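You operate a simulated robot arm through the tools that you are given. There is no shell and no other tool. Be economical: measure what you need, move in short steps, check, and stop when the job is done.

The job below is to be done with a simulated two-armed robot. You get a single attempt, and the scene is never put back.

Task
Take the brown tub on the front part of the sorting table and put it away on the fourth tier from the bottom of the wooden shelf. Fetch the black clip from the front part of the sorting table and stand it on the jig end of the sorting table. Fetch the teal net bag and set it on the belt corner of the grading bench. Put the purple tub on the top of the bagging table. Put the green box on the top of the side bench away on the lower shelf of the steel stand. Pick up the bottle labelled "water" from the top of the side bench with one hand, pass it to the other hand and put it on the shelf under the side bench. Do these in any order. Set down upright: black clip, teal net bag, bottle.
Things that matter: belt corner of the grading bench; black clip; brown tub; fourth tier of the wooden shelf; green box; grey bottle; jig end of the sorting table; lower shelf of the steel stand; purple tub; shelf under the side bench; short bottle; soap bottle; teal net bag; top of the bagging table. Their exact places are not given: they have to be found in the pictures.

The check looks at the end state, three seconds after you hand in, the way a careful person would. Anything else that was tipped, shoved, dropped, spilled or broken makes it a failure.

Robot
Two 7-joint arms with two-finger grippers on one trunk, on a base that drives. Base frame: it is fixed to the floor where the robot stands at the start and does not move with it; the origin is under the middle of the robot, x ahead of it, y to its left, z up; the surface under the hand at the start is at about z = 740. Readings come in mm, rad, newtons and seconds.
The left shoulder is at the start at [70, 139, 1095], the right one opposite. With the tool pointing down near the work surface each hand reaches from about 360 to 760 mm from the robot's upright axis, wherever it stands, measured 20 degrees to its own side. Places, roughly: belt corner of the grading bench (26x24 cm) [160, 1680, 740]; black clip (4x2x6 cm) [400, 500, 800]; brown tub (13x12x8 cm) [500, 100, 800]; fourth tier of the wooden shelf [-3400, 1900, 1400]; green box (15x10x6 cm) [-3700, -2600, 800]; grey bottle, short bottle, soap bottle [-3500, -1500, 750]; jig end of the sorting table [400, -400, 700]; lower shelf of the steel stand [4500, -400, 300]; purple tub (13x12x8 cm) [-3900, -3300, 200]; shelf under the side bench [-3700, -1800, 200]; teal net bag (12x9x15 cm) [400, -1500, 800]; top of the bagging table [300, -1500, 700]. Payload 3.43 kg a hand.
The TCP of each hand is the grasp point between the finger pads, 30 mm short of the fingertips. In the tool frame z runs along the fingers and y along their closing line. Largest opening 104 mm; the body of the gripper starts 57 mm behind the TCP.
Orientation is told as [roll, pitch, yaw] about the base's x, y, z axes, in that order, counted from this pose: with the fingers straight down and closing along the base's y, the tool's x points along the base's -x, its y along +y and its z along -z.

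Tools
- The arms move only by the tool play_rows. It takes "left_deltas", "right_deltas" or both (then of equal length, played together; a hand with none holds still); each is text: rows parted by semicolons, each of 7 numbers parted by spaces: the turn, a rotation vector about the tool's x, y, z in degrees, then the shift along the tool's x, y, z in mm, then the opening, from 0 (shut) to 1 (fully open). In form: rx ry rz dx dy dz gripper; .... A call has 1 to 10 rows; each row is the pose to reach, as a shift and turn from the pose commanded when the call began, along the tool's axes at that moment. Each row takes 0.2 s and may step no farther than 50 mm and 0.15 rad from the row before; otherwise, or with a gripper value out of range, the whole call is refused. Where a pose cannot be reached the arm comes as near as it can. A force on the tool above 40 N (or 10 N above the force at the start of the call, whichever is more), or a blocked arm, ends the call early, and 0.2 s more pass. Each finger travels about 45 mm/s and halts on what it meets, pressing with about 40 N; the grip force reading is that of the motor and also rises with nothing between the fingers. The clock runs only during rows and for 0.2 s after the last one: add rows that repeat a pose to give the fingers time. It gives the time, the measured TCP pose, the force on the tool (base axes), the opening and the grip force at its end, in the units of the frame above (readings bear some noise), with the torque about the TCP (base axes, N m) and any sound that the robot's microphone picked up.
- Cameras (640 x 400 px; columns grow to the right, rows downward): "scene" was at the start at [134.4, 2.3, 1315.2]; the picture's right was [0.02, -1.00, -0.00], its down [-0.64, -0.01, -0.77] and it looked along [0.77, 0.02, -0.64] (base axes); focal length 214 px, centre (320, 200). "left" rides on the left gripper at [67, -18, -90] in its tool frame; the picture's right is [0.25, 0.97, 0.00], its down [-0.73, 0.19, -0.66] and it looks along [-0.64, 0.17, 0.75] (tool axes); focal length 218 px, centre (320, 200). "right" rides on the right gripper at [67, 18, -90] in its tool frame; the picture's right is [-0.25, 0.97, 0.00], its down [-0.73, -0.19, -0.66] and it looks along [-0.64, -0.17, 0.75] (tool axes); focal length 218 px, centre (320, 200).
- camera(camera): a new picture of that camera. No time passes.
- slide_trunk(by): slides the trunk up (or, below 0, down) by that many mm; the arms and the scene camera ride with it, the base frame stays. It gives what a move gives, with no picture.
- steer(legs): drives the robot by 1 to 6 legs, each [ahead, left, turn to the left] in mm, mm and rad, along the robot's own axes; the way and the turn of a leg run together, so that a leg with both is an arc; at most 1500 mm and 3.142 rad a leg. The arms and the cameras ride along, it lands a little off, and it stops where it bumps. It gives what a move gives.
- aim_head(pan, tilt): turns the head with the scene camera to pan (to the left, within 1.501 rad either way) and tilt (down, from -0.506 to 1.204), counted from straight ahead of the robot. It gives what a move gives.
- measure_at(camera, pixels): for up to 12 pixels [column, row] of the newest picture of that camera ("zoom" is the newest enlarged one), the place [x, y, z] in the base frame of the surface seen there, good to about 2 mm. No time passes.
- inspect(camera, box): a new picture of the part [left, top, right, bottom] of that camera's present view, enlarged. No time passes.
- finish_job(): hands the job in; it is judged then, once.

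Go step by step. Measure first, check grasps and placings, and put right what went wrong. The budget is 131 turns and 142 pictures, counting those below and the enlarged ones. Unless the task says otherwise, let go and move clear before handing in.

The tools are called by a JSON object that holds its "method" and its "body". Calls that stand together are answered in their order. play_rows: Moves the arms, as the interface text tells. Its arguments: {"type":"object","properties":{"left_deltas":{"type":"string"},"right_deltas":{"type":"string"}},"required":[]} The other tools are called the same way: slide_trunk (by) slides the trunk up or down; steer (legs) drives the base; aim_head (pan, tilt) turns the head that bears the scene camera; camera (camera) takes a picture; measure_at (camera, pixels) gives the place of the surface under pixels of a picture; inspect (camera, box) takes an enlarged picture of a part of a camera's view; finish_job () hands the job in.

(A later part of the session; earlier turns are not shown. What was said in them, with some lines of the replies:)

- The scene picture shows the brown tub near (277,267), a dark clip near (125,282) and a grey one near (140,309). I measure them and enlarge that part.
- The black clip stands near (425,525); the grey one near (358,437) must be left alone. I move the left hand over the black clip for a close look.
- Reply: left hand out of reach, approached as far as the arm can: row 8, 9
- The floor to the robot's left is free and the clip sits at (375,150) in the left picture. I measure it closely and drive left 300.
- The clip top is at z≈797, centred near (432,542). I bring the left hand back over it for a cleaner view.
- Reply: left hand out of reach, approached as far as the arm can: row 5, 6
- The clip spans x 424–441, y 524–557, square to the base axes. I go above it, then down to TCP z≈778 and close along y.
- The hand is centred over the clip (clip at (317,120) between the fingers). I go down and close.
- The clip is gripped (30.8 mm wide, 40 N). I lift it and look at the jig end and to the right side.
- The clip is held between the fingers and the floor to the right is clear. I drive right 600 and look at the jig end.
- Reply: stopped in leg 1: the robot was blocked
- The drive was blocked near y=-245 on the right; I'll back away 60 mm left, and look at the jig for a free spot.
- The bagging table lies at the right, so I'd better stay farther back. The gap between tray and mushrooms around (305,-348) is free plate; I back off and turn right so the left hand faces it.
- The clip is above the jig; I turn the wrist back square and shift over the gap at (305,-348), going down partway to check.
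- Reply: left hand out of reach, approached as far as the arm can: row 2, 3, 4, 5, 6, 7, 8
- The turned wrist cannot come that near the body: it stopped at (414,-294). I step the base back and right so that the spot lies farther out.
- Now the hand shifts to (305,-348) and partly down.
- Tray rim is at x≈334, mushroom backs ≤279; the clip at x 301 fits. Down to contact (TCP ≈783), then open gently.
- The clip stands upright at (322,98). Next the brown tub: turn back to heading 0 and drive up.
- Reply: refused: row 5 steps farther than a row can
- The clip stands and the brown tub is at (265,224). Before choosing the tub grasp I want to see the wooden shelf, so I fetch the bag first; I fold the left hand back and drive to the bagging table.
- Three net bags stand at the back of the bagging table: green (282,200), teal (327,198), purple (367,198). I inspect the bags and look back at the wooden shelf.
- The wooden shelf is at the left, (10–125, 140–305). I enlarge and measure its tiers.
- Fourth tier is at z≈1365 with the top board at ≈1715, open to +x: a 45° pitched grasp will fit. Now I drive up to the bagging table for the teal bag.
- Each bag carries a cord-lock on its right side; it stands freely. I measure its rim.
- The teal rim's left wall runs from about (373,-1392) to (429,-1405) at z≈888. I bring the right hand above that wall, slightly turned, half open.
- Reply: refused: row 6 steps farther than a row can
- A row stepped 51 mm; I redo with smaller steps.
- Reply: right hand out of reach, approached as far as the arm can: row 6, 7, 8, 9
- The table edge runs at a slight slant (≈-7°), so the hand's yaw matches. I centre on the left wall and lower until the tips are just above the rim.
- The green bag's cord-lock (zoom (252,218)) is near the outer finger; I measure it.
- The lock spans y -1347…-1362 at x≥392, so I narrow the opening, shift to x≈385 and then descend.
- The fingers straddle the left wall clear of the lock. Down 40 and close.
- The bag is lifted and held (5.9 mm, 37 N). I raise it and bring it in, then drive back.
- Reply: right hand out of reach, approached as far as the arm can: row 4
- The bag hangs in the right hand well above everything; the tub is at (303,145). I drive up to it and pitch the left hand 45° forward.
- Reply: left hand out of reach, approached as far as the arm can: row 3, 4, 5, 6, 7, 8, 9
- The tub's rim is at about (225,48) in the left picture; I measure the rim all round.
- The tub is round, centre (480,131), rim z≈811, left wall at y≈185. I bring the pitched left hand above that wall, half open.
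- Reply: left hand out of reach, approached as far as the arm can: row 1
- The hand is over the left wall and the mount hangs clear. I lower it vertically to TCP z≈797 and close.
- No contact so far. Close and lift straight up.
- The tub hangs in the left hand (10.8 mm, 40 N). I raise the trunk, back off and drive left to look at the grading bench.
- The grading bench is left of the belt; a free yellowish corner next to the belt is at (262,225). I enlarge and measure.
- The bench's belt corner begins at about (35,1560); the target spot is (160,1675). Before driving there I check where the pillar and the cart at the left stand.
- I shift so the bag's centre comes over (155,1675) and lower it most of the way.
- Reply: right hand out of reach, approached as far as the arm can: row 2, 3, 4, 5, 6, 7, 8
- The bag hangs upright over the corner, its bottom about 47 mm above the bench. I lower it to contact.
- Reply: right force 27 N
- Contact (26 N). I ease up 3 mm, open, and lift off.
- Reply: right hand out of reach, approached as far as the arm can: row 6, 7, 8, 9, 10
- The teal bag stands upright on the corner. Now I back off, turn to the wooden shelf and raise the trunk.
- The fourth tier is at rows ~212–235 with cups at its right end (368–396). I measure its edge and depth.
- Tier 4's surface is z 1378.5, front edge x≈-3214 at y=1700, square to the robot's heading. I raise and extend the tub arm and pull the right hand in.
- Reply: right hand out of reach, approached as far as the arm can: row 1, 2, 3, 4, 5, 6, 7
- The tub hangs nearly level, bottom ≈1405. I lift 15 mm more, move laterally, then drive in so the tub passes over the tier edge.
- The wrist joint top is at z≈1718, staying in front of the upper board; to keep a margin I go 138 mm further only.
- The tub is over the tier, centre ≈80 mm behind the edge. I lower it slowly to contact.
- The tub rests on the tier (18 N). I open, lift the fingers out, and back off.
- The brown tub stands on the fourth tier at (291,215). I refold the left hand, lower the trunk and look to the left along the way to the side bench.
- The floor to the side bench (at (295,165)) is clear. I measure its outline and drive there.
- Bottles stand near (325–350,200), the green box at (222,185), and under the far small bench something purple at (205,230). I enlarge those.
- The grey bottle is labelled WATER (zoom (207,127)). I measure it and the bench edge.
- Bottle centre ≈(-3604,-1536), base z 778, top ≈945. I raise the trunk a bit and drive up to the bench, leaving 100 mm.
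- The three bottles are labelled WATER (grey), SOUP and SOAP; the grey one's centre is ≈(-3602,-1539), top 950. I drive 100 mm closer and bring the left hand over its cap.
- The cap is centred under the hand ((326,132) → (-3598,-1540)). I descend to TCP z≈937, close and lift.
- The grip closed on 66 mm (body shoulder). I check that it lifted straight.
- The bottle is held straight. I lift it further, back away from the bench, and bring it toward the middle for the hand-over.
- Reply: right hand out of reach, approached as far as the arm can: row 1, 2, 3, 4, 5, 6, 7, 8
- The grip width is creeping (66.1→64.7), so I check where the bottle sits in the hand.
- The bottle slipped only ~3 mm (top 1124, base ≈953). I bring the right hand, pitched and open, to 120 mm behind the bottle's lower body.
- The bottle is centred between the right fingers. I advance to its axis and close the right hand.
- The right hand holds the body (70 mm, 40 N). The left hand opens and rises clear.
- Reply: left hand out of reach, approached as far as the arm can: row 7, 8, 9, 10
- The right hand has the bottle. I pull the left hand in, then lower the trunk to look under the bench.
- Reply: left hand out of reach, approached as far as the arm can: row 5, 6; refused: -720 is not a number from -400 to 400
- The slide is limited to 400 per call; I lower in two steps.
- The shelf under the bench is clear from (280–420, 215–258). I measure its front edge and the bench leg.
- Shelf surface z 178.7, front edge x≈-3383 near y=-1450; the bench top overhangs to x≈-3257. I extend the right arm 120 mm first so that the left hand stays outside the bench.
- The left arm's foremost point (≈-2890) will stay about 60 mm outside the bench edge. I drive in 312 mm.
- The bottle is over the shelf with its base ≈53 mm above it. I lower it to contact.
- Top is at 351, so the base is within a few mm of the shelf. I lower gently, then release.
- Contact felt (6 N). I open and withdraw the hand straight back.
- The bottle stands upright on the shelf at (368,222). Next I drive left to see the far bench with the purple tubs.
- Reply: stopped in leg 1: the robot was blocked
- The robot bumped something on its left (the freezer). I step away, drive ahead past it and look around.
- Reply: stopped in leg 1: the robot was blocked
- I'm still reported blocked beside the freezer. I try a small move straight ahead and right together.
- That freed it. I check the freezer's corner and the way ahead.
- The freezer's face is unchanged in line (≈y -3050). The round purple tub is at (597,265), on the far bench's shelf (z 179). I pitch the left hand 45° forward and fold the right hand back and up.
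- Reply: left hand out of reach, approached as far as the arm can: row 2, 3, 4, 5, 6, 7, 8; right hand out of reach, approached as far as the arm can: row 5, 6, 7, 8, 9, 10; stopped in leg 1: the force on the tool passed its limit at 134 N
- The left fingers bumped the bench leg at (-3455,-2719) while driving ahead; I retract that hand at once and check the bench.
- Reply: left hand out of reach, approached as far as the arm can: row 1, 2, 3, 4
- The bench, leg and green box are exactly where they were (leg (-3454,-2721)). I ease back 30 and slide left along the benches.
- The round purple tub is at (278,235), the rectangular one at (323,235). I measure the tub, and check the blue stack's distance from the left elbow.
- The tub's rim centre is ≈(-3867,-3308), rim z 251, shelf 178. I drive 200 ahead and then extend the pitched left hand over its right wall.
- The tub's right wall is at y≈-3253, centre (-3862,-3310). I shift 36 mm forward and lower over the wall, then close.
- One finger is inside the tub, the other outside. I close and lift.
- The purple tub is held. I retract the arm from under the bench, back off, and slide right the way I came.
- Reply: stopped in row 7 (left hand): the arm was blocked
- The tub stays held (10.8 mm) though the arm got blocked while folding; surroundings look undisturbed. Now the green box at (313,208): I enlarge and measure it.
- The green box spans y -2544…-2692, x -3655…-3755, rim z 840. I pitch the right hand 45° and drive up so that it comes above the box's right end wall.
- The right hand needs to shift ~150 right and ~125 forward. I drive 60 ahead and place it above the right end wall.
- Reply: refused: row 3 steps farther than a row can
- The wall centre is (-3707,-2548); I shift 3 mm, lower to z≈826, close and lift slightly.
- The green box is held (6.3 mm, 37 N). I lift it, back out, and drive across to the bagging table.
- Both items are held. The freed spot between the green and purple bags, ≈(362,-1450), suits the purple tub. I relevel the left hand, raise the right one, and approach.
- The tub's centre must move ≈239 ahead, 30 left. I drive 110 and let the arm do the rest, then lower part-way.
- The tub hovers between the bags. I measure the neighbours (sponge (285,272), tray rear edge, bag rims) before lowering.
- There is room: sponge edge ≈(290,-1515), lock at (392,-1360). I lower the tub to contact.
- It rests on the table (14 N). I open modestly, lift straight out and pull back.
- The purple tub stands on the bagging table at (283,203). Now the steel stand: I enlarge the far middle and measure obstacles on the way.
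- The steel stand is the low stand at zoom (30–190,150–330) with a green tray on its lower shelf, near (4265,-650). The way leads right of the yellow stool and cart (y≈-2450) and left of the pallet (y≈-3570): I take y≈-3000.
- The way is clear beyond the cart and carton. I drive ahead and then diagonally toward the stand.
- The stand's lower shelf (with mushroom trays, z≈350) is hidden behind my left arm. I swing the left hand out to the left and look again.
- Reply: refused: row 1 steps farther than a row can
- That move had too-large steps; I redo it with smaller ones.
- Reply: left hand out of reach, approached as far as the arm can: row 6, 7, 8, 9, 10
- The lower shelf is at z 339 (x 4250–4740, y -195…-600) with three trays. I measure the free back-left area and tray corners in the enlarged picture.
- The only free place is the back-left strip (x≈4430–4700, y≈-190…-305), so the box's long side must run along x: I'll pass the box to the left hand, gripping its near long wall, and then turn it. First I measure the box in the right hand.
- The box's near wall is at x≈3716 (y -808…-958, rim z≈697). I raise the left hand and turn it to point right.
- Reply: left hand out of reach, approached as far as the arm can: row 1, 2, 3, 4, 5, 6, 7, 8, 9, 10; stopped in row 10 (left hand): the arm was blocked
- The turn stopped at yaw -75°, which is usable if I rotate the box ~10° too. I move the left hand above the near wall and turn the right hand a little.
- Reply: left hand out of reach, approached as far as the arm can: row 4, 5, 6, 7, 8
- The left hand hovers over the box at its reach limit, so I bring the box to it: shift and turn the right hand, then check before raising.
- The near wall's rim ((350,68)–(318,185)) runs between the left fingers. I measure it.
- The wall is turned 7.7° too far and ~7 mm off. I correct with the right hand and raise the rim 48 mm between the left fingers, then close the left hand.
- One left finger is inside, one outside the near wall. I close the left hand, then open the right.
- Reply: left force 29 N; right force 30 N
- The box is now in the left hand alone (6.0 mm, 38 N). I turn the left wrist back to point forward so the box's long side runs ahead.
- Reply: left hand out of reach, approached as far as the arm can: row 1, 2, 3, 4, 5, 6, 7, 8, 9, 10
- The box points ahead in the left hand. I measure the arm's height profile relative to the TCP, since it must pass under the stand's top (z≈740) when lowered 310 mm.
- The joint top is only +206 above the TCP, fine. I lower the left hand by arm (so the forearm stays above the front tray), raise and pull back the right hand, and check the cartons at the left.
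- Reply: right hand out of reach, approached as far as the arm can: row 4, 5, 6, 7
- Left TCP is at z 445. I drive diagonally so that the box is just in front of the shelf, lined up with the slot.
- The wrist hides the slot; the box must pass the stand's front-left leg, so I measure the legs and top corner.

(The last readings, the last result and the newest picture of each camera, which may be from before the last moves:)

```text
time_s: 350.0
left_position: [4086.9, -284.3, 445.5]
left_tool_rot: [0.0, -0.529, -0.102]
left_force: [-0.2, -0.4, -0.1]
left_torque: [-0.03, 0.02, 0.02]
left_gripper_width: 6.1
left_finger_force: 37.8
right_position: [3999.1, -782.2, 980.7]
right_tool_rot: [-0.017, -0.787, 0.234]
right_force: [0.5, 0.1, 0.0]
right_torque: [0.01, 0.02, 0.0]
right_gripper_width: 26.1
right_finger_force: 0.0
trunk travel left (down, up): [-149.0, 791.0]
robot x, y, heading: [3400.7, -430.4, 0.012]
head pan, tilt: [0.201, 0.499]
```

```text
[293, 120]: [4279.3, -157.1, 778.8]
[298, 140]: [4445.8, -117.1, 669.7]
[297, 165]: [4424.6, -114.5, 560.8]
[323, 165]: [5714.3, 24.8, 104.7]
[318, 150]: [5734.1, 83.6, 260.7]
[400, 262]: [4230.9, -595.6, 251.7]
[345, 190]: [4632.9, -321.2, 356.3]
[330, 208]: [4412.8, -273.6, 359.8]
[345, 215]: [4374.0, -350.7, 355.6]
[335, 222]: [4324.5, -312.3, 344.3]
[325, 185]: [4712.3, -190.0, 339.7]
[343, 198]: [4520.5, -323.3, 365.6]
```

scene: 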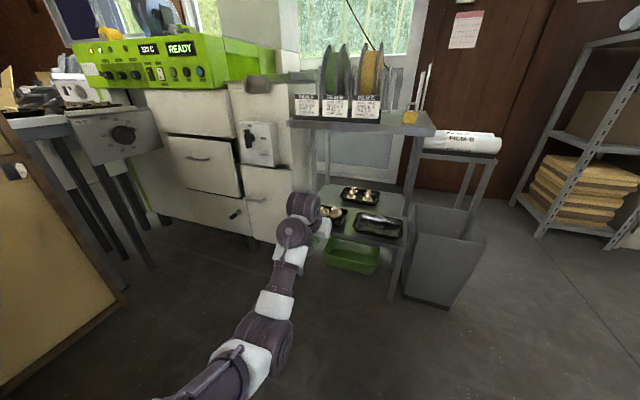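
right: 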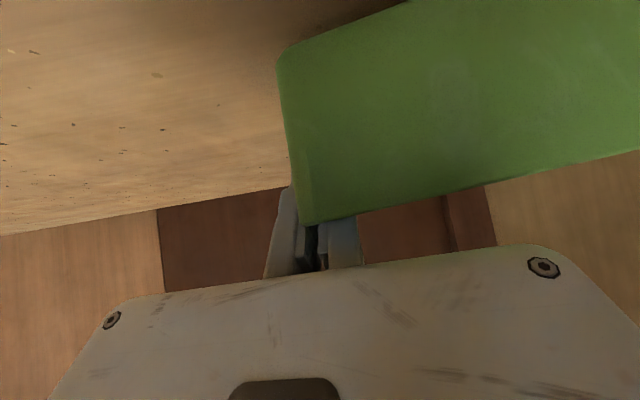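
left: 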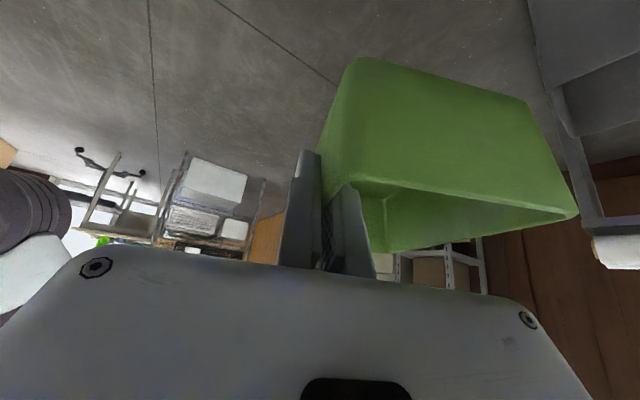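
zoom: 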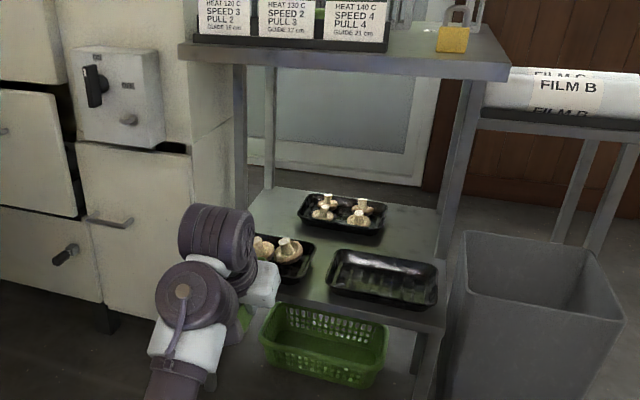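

{"method": "measure_at", "body": {"camera": "zoom", "pixels": [[240, 120], [235, 140], [244, 140], [240, 180], [269, 130], [300, 245], [285, 235], [310, 250], [268, 195], [290, 200], [258, 240], [265, 215]]}}

```text
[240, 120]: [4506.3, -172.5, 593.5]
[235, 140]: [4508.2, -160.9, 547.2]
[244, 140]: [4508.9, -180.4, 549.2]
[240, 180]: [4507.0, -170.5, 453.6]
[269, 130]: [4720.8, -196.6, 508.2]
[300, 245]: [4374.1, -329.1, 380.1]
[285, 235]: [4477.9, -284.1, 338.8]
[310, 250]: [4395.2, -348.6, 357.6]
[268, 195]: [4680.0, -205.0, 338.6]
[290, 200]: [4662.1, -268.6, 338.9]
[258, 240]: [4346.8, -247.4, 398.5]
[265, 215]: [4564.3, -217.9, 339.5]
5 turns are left
```

Only 5 turns remain. Mushroom tops reach z≈399, so I raise the box 40 mm, then drive it in over the slot.

{"method": "play_rows", "body": {"left_deltas": "0 0 0 -10 0 -17 0; 0 0 0 -20 0 -35 0; 0 0 0 -20 0 -35 0"}}

{"method": "steer", "body": {"legs": [[393, -12, 0]]}}

{"method": "camera", "body": {"camera": "left"}}

{"method": "measure_at", "body": {"camera": "left", "pixels": [[345, 60], [330, 100], [340, 150], [400, 60], [450, 120], [500, 60], [560, 130], [250, 100], [200, 60], [300, 30]]}}

```text
time_s: 350.8
left_position: [4086.9, -285.6, 486.4]
left_tool_rot: [0.0, -0.527, -0.103]
left_force: [-0.2, -0.1, -0.2]
left_torque: [-0.04, 0.04, -0.02]
left_gripper_width: 5.8
left_finger_force: 37.5
right_position: [3998.8, -780.4, 980.8]
right_tool_rot: [-0.017, -0.788, 0.234]
right_force: [0.2, -0.1, -0.1]
right_torque: [-0.01, 0.05, 0.02]
right_gripper_width: 25.8
right_finger_force: 0.1
trunk travel left (down, up): [-149.0, 791.0]
robot x, y, heading: [3395.1, -434.0, 0.016]
head pan, tilt: [0.201, 0.499]
```

```text
time_s: 353.3
left_position: [4480.9, -282.8, 486.0]
left_tool_rot: [0.0, -0.529, -0.091]
left_force: [0.1, -0.2, -0.7]
left_torque: [-0.03, 0.01, 0.0]
left_gripper_width: 6.3
left_finger_force: 37.7
right_position: [4397.5, -780.3, 981.9]
right_tool_rot: [-0.018, -0.788, 0.244]
right_force: [-0.4, 0.2, 0.1]
right_torque: [-0.01, 0.01, 0.03]
right_gripper_width: 25.9
right_finger_force: 0.0
trunk travel left (down, up): [-149.0, 791.0]
robot x, y, heading: [3791.7, -437.5, 0.027]
head pan, tilt: [0.201, 0.499]
```

```text
7 pictures are left
```

left: 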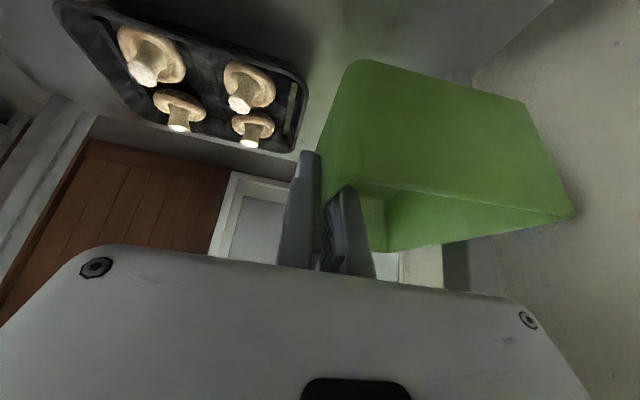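

```text
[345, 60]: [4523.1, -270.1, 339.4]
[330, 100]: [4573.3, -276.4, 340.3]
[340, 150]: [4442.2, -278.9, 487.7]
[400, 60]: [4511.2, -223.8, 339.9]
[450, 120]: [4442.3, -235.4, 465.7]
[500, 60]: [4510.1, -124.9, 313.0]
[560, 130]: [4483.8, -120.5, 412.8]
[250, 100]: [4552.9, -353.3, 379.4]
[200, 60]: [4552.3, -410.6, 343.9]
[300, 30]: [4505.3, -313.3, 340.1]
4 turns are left
```

The box is over the slot; I shift 9 mm right (clear of the upright at y≈-181), lower to contact and check.

{"method": "play_rows", "body": {"left_deltas": "0 0 0 0 -9 0 0; 0 0 0 20 -9 34 0; 0 0 0 38 -9 65 0; 0 0 0 45 -9 77 0; 0 0 0 48 -9 82 0; 0 0 0 50 -9 85 0; 0 0 0 50 -9 85 0"}}

{"method": "camera", "body": {"camera": "left"}}

{"method": "inspect", "body": {"camera": "scene", "box": [260, 140, 440, 300]}}

{"method": "measure_at", "body": {"camera": "left", "pixels": [[340, 60], [350, 70], [450, 80], [540, 110], [330, 120], [570, 200], [300, 60], [470, 60]]}}

```text
time_s: 354.9
left_position: [4480.8, -292.2, 389.1]
left_tool_rot: [0.002, -0.534, -0.097]
left_force: [-1.7, -4.3, 14.5]
left_torque: [1.15, 0.6, 0.29]
left_gripper_width: 6.0
left_finger_force: 37.2
right_position: [4394.6, -780.6, 981.6]
right_tool_rot: [-0.017, -0.788, 0.243]
right_force: [0.1, -1.4, 0.6]
right_torque: [0.0, -0.01, 0.01]
right_gripper_width: 26.0
right_finger_force: 0.0
trunk travel left (down, up): [-149.0, 791.0]
robot x, y, heading: [3791.1, -439.4, 0.023]
head pan, tilt: [0.201, 0.499]
```

```text
6 pictures are left
```

left: 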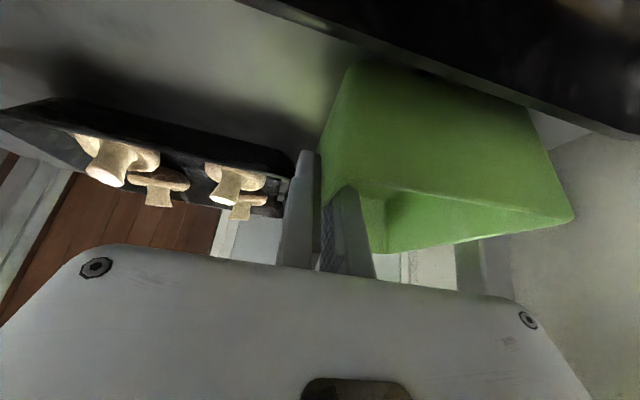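

```text
2.50 times, centred on (350, 220) of scene
```

zoom: 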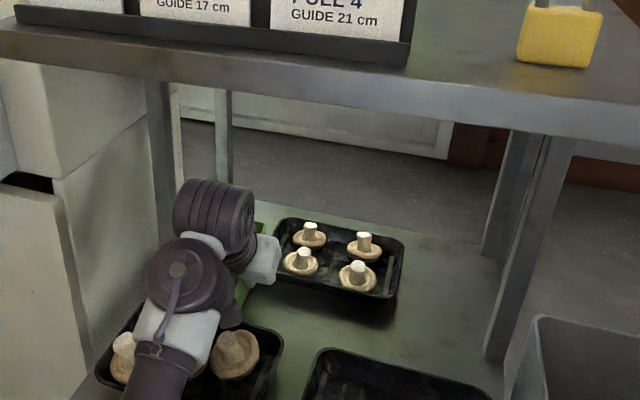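

```text
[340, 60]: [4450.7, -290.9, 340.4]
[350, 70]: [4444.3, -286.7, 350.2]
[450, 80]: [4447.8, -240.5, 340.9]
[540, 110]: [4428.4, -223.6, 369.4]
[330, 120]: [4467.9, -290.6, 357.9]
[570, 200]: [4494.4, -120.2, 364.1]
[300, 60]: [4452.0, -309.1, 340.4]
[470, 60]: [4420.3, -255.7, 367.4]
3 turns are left
```

The box rests on the shelf (14 N) clear of the trays. I open slightly, lift straight out 60 mm, back away and check.

{"method": "play_rows", "body": {"left_deltas": "0 0 0 0 0 0 0.1; 0 0 0 0 0 0 0.18; 0 0 0 0 0 0 0.18; 0 0 0 -10 0 -17 0.18; 0 0 0 -20 0 -35 0.18; 0 0 0 -33 0 -56 0.18; 0 0 0 -40 0 -69 0.18; 0 0 0 -40 0 -69 0.18"}}

{"method": "steer", "body": {"legs": [[-400, 0, 0], [0, -300, 0]]}}

{"method": "camera", "body": {"camera": "scene"}}

{"method": "inspect", "body": {"camera": "scene", "box": [250, 120, 400, 280]}}

```text
time_s: 356.7
left_position: [4479.4, -291.6, 467.5]
left_tool_rot: [0.0, -0.529, -0.094]
left_force: [0.3, 0.1, 0.1]
left_torque: [0.01, 0.0, -0.03]
left_gripper_width: 18.7
left_finger_force: 0.0
right_position: [4397.1, -780.3, 980.1]
right_tool_rot: [-0.018, -0.788, 0.243]
right_force: [-0.3, 0.5, 0.0]
right_torque: [0.01, 0.01, 0.0]
right_gripper_width: 26.3
right_finger_force: 0.0
trunk travel left (down, up): [-149.0, 791.0]
robot x, y, heading: [3793.3, -438.9, 0.022]
head pan, tilt: [0.201, 0.499]
```

```text
time_s: 360.8
left_position: [4087.5, -605.2, 468.3]
left_tool_rot: [0.0, -0.529, -0.096]
left_force: [-1.3, 0.0, -0.1]
left_torque: [-0.01, 0.0, -0.01]
left_gripper_width: 18.8
left_finger_force: 0.0
right_position: [4004.4, -1095.1, 981.0]
right_tool_rot: [-0.017, -0.788, 0.242]
right_force: [-0.3, 0.5, -0.4]
right_torque: [0.01, 0.0, 0.0]
right_gripper_width: 26.1
right_finger_force: 0.1
trunk travel left (down, up): [-149.0, 791.0]
robot x, y, heading: [3399.3, -754.0, 0.023]
head pan, tilt: [0.201, 0.499]
```

```text
4 pictures are left
```

scene: 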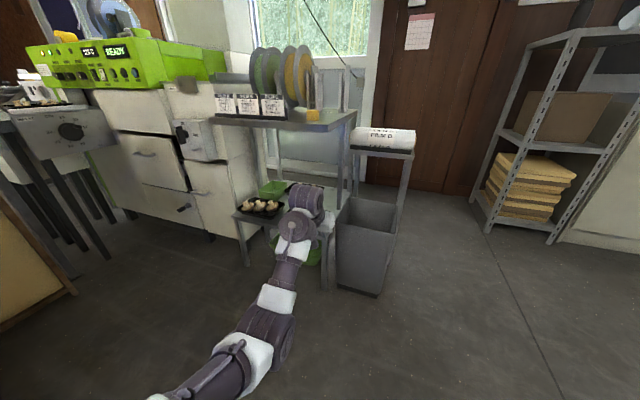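

```text
2.50 times, centred on (325, 200) of scene
2 turns are left
```

zoom: 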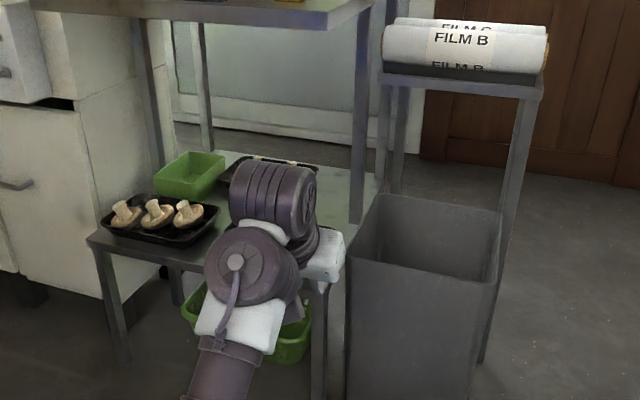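

The last picture shows the green box flat on the stand's lower shelf, at zoom (190,175), behind the undisturbed mushroom tray; both hands are empty and clear of it. All six jobs are in place, so I hand in.

{"method": "finish_job", "body": {}}

```text
The job is handed in.
```

I did all six placements and handed in the job. Each item looked right in the last picture I took of it, but I didn't go back to re-check the earlier ones at the end.

- **Brown tub:** on the fourth tier of the wooden shelf.
- **Black clip:** standing on the jig plate, between the tray and the loose mushrooms.
- **Teal net bag:** upright on the belt corner of the grading bench.
- **Purple tub:** on the bagging table, in the gap the teal bag left. I took the round tub, because two purple containers sat on that shelf and the round one matched the given place.
- **Water bottle:** picked up with the left hand, passed to the right, and standing on the shelf under the side bench.
- **Green box:** flat on the lower shelf of the steel stand, behind the mushroom trays. I passed it from the right hand to the left to turn it, as it only fitted lengthwise.

There were four bumps on the way:

- **Bagging table:** the base was blocked near its corner early on. I took no measurement there, but later pictures showed nothing out of place.
- **Freezer:** the base pushed against its front. Measured afterwards, it appeared not to have moved.
- **Side bench:** the left fingers hit a leg with 134 N. The leg and the green box on top measured where they had been before.
- **Far bench:** the left arm was blocked while I pulled the purple tub out. I couldn't tell what it touched, but the tub stayed held and the surroundings looked undisturbed.
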